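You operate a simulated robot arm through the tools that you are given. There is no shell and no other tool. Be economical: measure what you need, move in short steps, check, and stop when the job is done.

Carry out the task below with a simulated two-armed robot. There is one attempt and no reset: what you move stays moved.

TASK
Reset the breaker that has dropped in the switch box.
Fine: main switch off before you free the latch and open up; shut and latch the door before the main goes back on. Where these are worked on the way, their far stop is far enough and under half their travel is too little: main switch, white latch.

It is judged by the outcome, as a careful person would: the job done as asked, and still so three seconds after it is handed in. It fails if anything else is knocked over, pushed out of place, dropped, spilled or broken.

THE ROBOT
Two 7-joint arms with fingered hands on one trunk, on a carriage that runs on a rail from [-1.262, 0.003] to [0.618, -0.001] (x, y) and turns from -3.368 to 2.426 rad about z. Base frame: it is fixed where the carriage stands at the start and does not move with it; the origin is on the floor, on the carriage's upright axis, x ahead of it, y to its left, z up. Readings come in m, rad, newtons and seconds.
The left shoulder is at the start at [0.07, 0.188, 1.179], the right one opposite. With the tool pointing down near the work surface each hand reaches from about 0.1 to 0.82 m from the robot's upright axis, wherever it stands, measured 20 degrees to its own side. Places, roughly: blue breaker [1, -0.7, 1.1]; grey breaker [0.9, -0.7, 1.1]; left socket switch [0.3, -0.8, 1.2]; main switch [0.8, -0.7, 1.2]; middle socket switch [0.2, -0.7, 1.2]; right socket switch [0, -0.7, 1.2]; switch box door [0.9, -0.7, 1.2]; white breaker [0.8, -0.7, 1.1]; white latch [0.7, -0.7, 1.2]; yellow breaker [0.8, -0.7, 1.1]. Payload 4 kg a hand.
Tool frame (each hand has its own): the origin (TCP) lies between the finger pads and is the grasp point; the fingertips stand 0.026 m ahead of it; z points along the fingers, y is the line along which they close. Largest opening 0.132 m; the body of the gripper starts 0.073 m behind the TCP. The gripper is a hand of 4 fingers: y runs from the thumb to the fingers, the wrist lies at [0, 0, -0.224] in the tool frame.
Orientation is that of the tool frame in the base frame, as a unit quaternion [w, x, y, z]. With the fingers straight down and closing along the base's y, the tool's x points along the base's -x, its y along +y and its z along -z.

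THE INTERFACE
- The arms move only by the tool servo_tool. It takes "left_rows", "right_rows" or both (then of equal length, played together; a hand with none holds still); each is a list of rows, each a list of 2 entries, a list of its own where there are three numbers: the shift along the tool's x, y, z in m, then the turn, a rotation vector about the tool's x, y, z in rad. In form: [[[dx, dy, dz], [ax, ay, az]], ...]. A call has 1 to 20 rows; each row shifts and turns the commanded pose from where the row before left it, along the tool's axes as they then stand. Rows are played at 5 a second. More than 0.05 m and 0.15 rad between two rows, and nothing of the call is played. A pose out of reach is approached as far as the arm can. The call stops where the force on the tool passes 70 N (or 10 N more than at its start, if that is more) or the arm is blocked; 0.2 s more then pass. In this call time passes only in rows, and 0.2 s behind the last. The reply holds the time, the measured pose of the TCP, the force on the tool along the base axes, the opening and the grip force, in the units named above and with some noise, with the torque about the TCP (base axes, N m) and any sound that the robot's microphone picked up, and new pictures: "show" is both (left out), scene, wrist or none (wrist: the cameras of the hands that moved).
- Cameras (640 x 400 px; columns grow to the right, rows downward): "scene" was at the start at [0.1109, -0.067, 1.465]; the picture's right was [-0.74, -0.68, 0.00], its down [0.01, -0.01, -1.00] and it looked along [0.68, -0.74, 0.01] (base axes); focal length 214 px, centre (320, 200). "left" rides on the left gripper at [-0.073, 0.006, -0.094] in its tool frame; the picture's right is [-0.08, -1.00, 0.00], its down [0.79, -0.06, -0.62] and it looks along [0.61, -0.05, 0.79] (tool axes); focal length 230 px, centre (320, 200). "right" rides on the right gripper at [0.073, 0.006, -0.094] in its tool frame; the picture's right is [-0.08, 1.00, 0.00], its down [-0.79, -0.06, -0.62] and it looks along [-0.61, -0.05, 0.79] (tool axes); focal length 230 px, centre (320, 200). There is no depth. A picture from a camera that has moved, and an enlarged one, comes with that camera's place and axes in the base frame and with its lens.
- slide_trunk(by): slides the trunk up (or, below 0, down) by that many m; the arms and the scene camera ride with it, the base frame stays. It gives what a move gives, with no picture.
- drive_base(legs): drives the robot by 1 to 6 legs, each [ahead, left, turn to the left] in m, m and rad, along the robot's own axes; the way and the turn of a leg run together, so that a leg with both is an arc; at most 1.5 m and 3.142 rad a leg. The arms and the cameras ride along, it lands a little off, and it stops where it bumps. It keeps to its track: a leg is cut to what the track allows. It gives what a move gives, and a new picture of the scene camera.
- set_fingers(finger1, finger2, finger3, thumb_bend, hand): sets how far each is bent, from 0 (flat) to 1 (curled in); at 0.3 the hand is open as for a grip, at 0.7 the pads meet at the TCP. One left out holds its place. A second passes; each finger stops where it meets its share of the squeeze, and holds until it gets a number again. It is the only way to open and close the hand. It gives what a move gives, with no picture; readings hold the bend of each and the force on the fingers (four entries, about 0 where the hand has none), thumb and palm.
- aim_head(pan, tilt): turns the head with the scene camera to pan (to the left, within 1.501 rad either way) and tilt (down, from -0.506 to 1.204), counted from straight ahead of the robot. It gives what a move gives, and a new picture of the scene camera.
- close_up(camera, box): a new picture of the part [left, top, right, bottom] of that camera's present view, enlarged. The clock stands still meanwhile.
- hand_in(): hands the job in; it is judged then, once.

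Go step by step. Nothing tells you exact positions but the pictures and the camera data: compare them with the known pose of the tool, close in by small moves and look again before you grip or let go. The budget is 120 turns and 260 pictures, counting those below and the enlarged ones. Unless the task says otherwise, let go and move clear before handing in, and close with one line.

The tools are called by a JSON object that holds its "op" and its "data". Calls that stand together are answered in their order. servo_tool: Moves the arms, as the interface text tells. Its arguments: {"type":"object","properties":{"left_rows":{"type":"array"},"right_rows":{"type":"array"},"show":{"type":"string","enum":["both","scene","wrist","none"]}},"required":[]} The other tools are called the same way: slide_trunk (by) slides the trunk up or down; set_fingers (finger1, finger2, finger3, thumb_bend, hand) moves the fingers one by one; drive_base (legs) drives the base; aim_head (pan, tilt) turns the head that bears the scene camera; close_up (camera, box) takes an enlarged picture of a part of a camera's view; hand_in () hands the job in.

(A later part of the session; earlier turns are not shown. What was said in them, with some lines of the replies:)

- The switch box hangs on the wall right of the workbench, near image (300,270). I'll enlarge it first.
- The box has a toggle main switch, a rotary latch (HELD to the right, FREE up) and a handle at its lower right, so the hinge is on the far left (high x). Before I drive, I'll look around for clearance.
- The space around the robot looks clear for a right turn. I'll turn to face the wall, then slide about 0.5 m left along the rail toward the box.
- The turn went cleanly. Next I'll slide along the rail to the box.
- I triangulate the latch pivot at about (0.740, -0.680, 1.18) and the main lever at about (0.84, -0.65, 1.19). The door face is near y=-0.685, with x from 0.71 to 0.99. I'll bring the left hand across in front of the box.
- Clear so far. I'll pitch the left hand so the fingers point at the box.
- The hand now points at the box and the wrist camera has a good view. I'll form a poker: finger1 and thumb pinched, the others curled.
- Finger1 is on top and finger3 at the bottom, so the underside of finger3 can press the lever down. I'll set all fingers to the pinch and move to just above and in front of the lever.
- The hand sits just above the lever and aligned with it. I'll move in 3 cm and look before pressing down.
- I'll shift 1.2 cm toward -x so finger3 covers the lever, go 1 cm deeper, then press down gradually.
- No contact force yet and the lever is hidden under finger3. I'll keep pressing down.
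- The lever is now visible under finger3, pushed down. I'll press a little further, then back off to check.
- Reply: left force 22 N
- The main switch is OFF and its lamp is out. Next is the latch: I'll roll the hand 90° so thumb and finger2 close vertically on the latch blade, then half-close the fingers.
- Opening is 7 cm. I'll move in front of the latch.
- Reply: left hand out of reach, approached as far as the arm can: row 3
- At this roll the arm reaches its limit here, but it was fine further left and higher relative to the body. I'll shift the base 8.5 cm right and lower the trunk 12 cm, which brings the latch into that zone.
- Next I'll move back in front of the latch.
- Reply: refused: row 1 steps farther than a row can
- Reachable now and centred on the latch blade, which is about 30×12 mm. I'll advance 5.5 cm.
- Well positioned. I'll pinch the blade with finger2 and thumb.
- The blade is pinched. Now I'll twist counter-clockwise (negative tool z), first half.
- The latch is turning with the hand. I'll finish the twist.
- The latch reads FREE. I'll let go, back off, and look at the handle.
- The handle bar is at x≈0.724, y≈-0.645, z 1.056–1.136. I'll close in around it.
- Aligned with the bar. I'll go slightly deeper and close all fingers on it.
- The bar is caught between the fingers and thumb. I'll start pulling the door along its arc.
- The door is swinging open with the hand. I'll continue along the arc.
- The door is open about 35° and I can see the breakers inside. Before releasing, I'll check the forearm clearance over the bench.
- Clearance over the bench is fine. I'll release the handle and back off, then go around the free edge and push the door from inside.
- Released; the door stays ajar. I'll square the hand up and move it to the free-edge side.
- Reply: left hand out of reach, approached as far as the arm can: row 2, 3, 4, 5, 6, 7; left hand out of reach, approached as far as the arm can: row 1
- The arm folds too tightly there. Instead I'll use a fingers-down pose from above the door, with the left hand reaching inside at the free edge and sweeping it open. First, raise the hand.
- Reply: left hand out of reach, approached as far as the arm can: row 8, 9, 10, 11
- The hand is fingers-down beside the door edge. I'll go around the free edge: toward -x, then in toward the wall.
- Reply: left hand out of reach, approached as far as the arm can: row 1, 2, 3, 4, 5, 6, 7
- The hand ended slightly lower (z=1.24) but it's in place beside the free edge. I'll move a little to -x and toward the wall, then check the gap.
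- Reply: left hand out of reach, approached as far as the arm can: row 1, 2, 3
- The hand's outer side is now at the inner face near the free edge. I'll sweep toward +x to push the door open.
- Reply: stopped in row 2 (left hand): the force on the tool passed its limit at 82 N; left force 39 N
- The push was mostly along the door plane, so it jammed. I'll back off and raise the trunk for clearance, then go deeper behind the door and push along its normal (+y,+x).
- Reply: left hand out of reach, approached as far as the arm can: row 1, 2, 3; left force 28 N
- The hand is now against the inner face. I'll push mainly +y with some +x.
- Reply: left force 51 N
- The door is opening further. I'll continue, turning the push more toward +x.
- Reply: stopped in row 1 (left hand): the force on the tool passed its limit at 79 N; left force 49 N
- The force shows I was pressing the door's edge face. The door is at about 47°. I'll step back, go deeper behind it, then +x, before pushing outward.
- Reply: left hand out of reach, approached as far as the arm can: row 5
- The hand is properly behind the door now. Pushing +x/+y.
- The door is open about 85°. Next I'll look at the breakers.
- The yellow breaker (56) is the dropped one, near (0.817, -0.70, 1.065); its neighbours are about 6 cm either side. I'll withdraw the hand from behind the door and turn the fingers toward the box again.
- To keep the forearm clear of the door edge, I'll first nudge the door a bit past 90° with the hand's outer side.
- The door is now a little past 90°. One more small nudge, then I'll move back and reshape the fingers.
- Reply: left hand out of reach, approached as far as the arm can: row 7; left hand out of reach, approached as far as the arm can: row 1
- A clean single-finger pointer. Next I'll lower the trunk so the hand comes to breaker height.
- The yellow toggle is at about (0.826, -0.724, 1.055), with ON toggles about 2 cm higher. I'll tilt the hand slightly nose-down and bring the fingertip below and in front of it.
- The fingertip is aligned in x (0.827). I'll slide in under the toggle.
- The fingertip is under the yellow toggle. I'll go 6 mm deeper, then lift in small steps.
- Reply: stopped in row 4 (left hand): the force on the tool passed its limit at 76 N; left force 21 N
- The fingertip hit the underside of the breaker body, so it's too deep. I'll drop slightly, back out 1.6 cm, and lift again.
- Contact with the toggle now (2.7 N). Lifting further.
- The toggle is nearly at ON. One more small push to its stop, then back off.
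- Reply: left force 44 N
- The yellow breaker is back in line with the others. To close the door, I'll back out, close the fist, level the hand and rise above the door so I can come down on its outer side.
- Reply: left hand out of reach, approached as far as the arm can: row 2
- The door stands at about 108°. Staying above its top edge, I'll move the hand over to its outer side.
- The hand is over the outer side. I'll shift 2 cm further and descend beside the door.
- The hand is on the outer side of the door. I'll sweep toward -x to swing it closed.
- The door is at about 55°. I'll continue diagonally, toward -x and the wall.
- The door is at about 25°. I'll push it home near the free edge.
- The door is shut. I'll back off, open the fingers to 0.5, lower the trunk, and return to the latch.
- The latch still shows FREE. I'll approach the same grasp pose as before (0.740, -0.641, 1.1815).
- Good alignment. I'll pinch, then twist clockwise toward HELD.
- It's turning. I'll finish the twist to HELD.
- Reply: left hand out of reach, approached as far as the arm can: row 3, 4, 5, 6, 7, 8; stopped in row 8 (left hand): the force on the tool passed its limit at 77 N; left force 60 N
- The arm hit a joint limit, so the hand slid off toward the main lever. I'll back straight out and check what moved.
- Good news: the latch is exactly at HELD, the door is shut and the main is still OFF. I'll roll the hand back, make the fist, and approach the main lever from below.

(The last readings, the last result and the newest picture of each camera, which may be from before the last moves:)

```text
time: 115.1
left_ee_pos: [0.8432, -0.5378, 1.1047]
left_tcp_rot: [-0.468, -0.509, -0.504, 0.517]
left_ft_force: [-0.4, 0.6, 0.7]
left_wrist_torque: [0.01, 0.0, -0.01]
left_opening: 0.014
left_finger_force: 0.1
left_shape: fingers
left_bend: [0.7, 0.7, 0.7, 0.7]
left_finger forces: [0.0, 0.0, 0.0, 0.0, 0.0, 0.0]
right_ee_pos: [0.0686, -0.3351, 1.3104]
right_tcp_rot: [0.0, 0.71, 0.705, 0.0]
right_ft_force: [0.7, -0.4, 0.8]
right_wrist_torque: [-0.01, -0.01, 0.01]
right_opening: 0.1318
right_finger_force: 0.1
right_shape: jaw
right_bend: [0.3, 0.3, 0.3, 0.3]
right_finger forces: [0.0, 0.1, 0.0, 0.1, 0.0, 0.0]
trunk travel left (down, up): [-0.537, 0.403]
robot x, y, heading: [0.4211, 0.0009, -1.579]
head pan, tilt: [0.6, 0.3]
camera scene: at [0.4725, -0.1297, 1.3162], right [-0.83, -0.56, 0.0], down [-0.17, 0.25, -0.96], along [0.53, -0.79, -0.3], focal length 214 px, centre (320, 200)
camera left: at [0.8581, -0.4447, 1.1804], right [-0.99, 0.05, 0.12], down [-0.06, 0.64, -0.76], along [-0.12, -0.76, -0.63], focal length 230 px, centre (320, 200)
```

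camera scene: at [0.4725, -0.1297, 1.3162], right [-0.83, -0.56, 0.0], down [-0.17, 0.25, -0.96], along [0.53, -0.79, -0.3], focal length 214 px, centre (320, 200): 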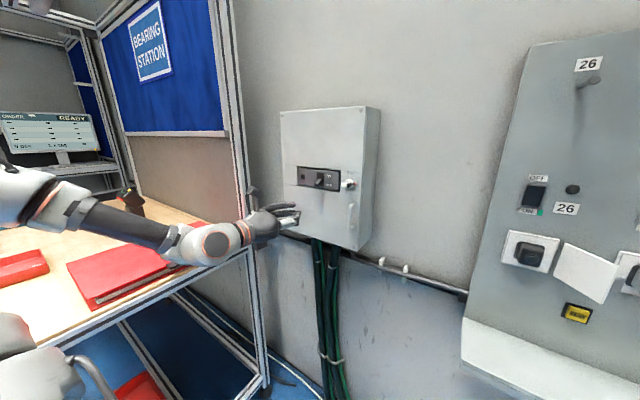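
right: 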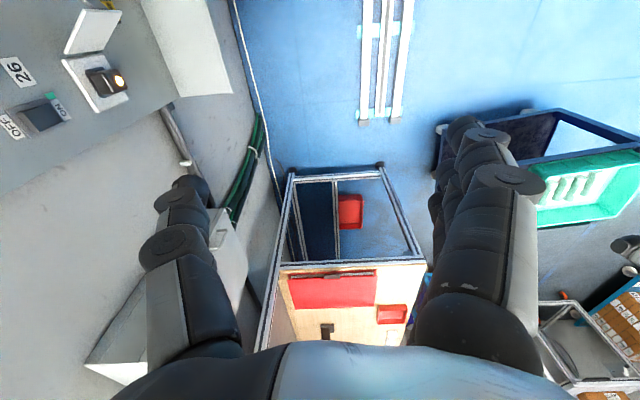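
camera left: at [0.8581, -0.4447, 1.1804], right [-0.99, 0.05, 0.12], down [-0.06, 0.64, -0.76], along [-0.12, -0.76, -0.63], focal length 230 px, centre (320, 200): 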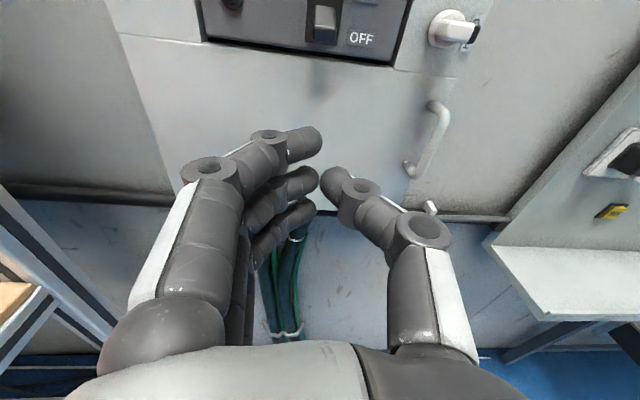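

Now I'll slide in beneath the lever.

{"op": "servo_tool", "data": {"left_rows": [[[0.01, -0.008, 0.02], [0, 0, 0]], [[0, 0, 0.03], [0, 0, 0]], [[0, 0, 0.03], [0, 0, 0]], [[0, 0, 0.018], [0, 0, 0]]]}}

{"op": "close_up", "data": {"camera": "left", "box": [220, 50, 420, 175]}}

{"op": "close_up", "data": {"camera": "scene", "box": [280, 155, 376, 215]}}

```text
time: 116.1
left_ee_pos: [0.8289, -0.6328, 1.0938]
left_tcp_rot: [-0.467, -0.51, -0.504, 0.517]
left_ft_force: [-0.1, -0.9, -0.5]
left_wrist_torque: [-0.03, 0.05, 0.02]
left_opening: 0.0141
left_finger_force: 0.0
left_shape: fingers
left_bend: [0.7, 0.7, 0.7, 0.7]
left_finger forces: [0.0, 0.0, 0.0, 0.0, 0.0, 0.1]
right_ee_pos: [0.0684, -0.3341, 1.3108]
right_tcp_rot: [0.0, 0.71, 0.704, 0.0]
right_ft_force: [-0.1, 0.1, -0.7]
right_wrist_torque: [0.02, 0.01, -0.04]
right_opening: 0.1319
right_finger_force: 0.1
right_shape: jaw
right_bend: [0.3, 0.3, 0.3, 0.3]
right_finger forces: [0.0, 0.0, 0.1, 0.0, 0.1, 0.0]
trunk travel left (down, up): [-0.537, 0.403]
robot x, y, heading: [0.4178, 0.0009, -1.573]
head pan, tilt: [0.6, 0.3]
camera scene: at [0.472, -0.1298, 1.3162], right [-0.83, -0.56, 0.0], down [-0.17, 0.25, -0.96], along [0.53, -0.79, -0.3], focal length 214 px, centre (320, 200)
camera left: at [0.8443, -0.5413, 1.1687], right [-0.99, 0.05, 0.12], down [-0.06, 0.64, -0.76], along [-0.12, -0.76, -0.63], focal length 230 px, centre (320, 200)
```

scene: 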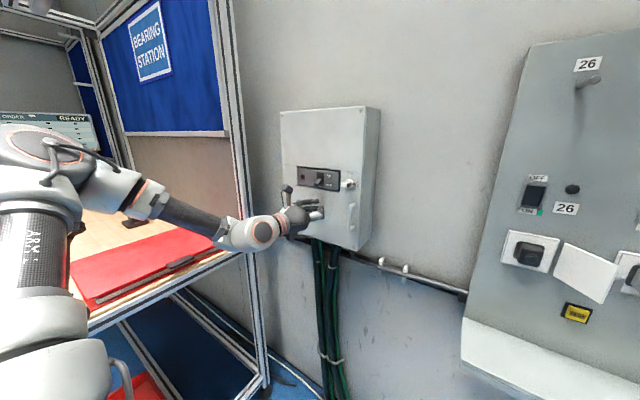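
left: 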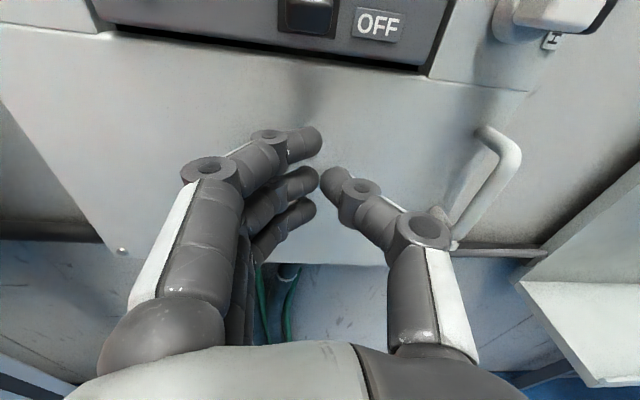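

```text
3.20 times, centred on (320, 112) of left
camera zoom: at [0.8443, -0.5413, 1.1687], right [-0.99, 0.05, 0.12], down [-0.06, 0.64, -0.76], along [-0.12, -0.76, -0.63], focal length 736 px, centre (320, 480)
```

zoom: 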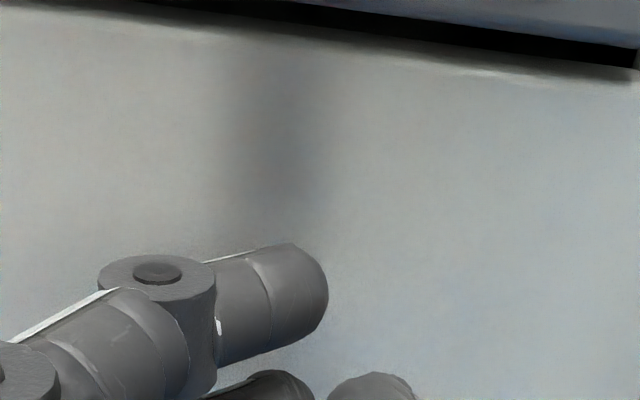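

```text
6.67 times, centred on (328, 185) of scene
camera zoom: at [0.472, -0.1298, 1.3162], right [-0.83, -0.56, 0.0], down [-0.17, 0.25, -0.96], along [0.53, -0.79, -0.3], focal length 1430 px, centre (267, 300)
```

zoom: 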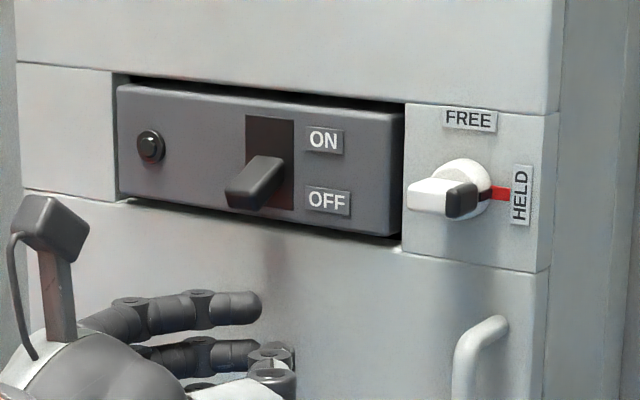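

Aligned below the lever. Pushing up in steps.

{"op": "servo_tool", "data": {"left_rows": [[[-0.01, 0, 0], [0, 0, 0]], [[-0.01, 0, 0], [0, 0, 0]], [[-0.01, 0, 0], [0, 0, 0]], [[-0.01, 0, 0], [0, 0, 0]]], "show": "none"}}

{"op": "close_up", "data": {"camera": "left", "box": [220, 50, 420, 175]}}

{"op": "close_up", "data": {"camera": "scene", "box": [280, 155, 376, 215]}}

```text
time: 117.1
left_ee_pos: [0.8308, -0.6334, 1.133]
left_tcp_rot: [-0.467, -0.51, -0.505, 0.517]
left_ft_force: [0.6, 1.4, -2.3]
left_wrist_torque: [0.02, 0.03, 0.08]
left_opening: 0.0139
left_finger_force: 1.5
left_shape: fingers
left_bend: [0.7, 0.7, 0.7, 0.7]
left_finger forces: [2.5, 0.1, 0.0, 0.0, 0.0, 0.0]
right_ee_pos: [0.0689, -0.3336, 1.3097]
right_tcp_rot: [0.001, 0.71, 0.704, -0.001]
right_ft_force: [-0.3, 1.3, -0.2]
right_wrist_torque: [0.0, 0.01, 0.03]
right_opening: 0.1317
right_finger_force: 0.0
right_shape: jaw
right_bend: [0.3, 0.3, 0.3, 0.3]
right_finger forces: [0.0, 0.1, 0.0, 0.1, 0.0, 0.0]
trunk travel left (down, up): [-0.537, 0.403]
robot x, y, heading: [0.4172, -0.0031, -1.58]
head pan, tilt: [0.6, 0.3]
```

```text
3.20 times, centred on (320, 112) of left
camera zoom: at [0.8457, -0.5416, 1.2087], right [-0.99, 0.05, 0.12], down [-0.06, 0.64, -0.76], along [-0.12, -0.76, -0.63], focal length 736 px, centre (320, 480)
```

zoom: 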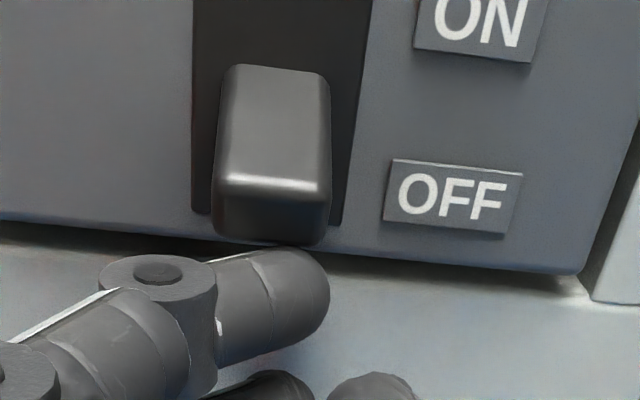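

```text
6.67 times, centred on (328, 185) of scene
camera zoom: at [0.4722, -0.129, 1.3162], right [-0.83, -0.56, 0.0], down [-0.17, 0.24, -0.96], along [0.53, -0.79, -0.3], focal length 1430 px, centre (267, 300)
```

zoom: 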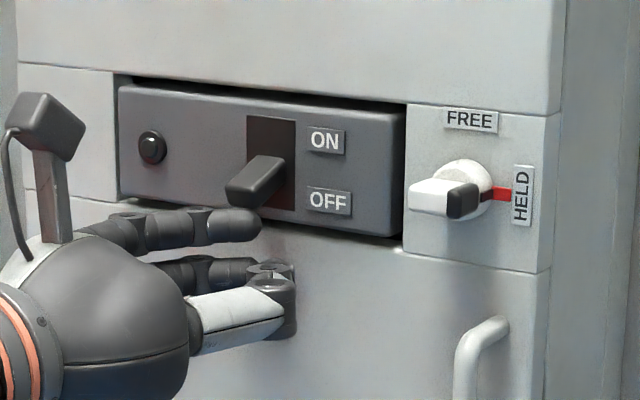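

Contact just made (2.5 N). I'll continue up through the lever's travel.

{"op": "servo_tool", "data": {"left_rows": [[[-0.01, 0, 0], [0, 0, 0]], [[-0.01, 0, 0], [0, 0, 0]], [[-0.01, 0, 0], [0, 0, 0]], [[-0.006, 0, 0], [0, 0, 0]]], "show": "none"}}

{"op": "close_up", "data": {"camera": "left", "box": [220, 50, 420, 175]}}

{"op": "close_up", "data": {"camera": "scene", "box": [280, 155, 376, 215]}}

```text
time: 118.1
left_ee_pos: [0.8356, -0.6357, 1.159]
left_tcp_rot: [-0.46, -0.513, -0.511, 0.514]
left_ft_force: [-0.3, 13.6, -47.3]
left_wrist_torque: [0.91, 0.02, 0.08]
left_opening: 0.0115
left_finger_force: 24.5
left_shape: fingers
left_bend: [0.72, 0.7, 0.7, 0.7]
left_finger forces: [49.7, 0.0, 0.2, 0.0, 0.1, 0.0]
right_ee_pos: [0.0729, -0.3377, 1.3093]
right_tcp_rot: [-0.001, 0.71, 0.705, 0.0]
right_ft_force: [0.2, 0.3, -0.3]
right_wrist_torque: [-0.02, 0.01, 0.0]
right_opening: 0.1318
right_finger_force: 0.0
right_shape: jaw
right_bend: [0.3, 0.3, 0.3, 0.3]
right_finger forces: [0.0, 0.0, 0.0, 0.0, 0.0, 0.1]
trunk travel left (down, up): [-0.537, 0.403]
robot x, y, heading: [0.4215, 0.0001, -1.57]
head pan, tilt: [0.6, 0.3]
```

```text
3.20 times, centred on (320, 112) of left
camera zoom: at [0.8516, -0.5463, 1.2354], right [-0.99, 0.05, 0.13], down [-0.06, 0.66, -0.75], along [-0.12, -0.75, -0.65], focal length 736 px, centre (320, 480)
```

zoom: 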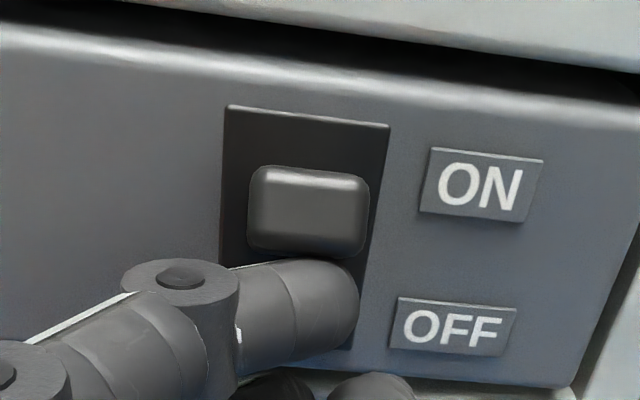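

```text
6.67 times, centred on (328, 185) of scene
camera zoom: at [0.476, -0.1328, 1.3148], right [-0.83, -0.56, 0.0], down [-0.17, 0.25, -0.95], along [0.53, -0.79, -0.3], focal length 1430 px, centre (267, 300)
```

zoom: 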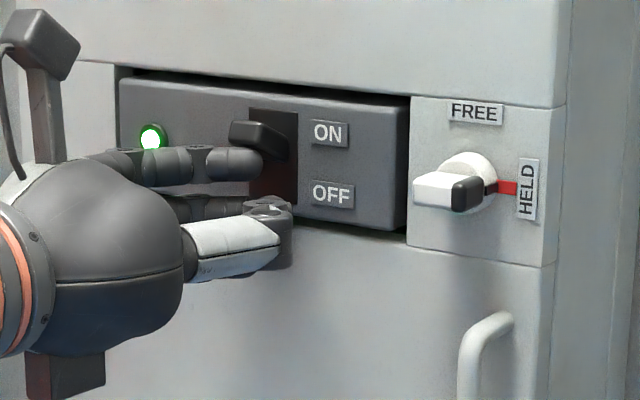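

The main is ON against its stop and the lamp is green. I'll drop slightly, back away, and check everything.

{"op": "servo_tool", "data": {"left_rows": [[[0.015, 0, 0], [0, 0, 0]], [[0.02, 0, 0], [0, 0, 0]], [[0, 0, -0.03], [0, 0, 0]], [[0, 0, -0.04], [0, 0, 0]], [[0, 0.03, -0.03], [0, 0, 0]], [[0, 0.04, 0], [0, 0, 0]], [[0, 0.04, 0], [0, 0, 0]]], "show": "scene"}}

{"op": "close_up", "data": {"camera": "scene", "box": [272, 95, 400, 255]}}

{"op": "aim_head", "data": {"pan": -0.2, "tilt": 0.3}}

```text
time: 119.7
left_ee_pos: [0.947, -0.5383, 1.1318]
left_tcp_rot: [-0.467, -0.509, -0.504, 0.517]
left_ft_force: [0.4, 0.0, -0.8]
left_wrist_torque: [0.01, 0.0, -0.03]
left_opening: 0.0136
left_finger_force: 0.1
left_shape: fingers
left_bend: [0.7, 0.7, 0.7, 0.7]
left_finger forces: [0.1, 0.1, 0.0, 0.0, 0.1, 0.0]
right_ee_pos: [0.0709, -0.3329, 1.3105]
right_tcp_rot: [0.001, 0.71, 0.704, -0.002]
right_ft_force: [0.0, 0.2, 0.0]
right_wrist_torque: [0.01, 0.03, -0.01]
right_opening: 0.1316
right_finger_force: 0.1
right_shape: jaw
right_bend: [0.3, 0.3, 0.3, 0.3]
right_finger forces: [0.0, 0.1, 0.1, 0.0, 0.0, 0.0]
trunk travel left (down, up): [-0.537, 0.403]
robot x, y, heading: [0.4259, -0.005, -1.579]
head pan, tilt: [0.6, 0.3]
camera scene: at [0.4737, -0.1288, 1.3163], right [-0.83, -0.56, 0.0], down [-0.17, 0.24, -0.96], along [0.53, -0.79, -0.3], focal length 214 px, centre (320, 200)
```

scene: 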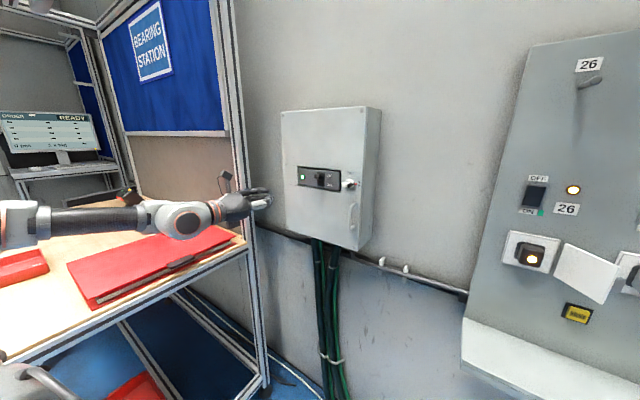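

```text
2.50 times, centred on (336, 175) of scene
camera zoom: at [0.4737, -0.1288, 1.3163], right [-0.83, -0.56, 0.0], down [-0.17, 0.24, -0.96], along [0.53, -0.79, -0.3], focal length 536 px, centre (280, 262)
```

zoom: 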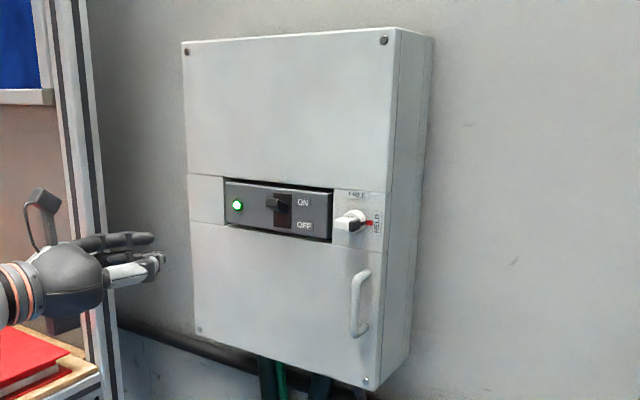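

```text
time: 120.8
left_ee_pos: [0.9461, -0.5381, 1.1333]
left_tcp_rot: [-0.467, -0.51, -0.504, 0.518]
left_ft_force: [-0.1, -0.9, -1.0]
left_wrist_torque: [-0.02, 0.01, 0.01]
left_opening: 0.0136
left_finger_force: 0.0
left_shape: fingers
left_bend: [0.7, 0.7, 0.7, 0.7]
left_finger forces: [0.0, 0.0, 0.0, 0.0, 0.0, 0.0]
right_ee_pos: [0.068, -0.3342, 1.3114]
right_tcp_rot: [0.0, 0.71, 0.704, -0.001]
right_ft_force: [-0.7, -0.5, -0.3]
right_wrist_torque: [-0.01, 0.03, -0.02]
right_opening: 0.1317
right_finger_force: 0.1
right_shape: jaw
right_bend: [0.3, 0.3, 0.3, 0.3]
right_finger forces: [0.0, 0.0, 0.1, 0.0, 0.0, 0.0]
trunk travel left (down, up): [-0.537, 0.403]
robot x, y, heading: [0.4207, -0.0018, -1.575]
head pan, tilt: [-0.201, 0.3]
camera scene: at [0.4007, -0.1433, 1.3163], right [-0.98, 0.2, 0.0], down [0.06, 0.29, -0.96], along [-0.2, -0.94, -0.3], focal length 214 px, centre (320, 200)
```

scene: 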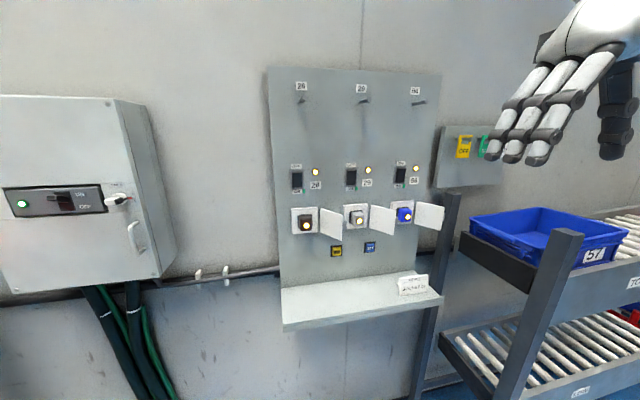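

The door is shut, the latch is at HELD and the main is ON with a green lamp. All three socket lamps are lit, including 56, which was dark at the start. The hands are clear, so I'm handing in.

{"op": "hand_in", "data": {}}

```text
The job is handed in.
```

The yellow breaker (56), the one that had dropped, is reset. The door is shut and latched, the main switch is back on, and all three socket lamps are lit.
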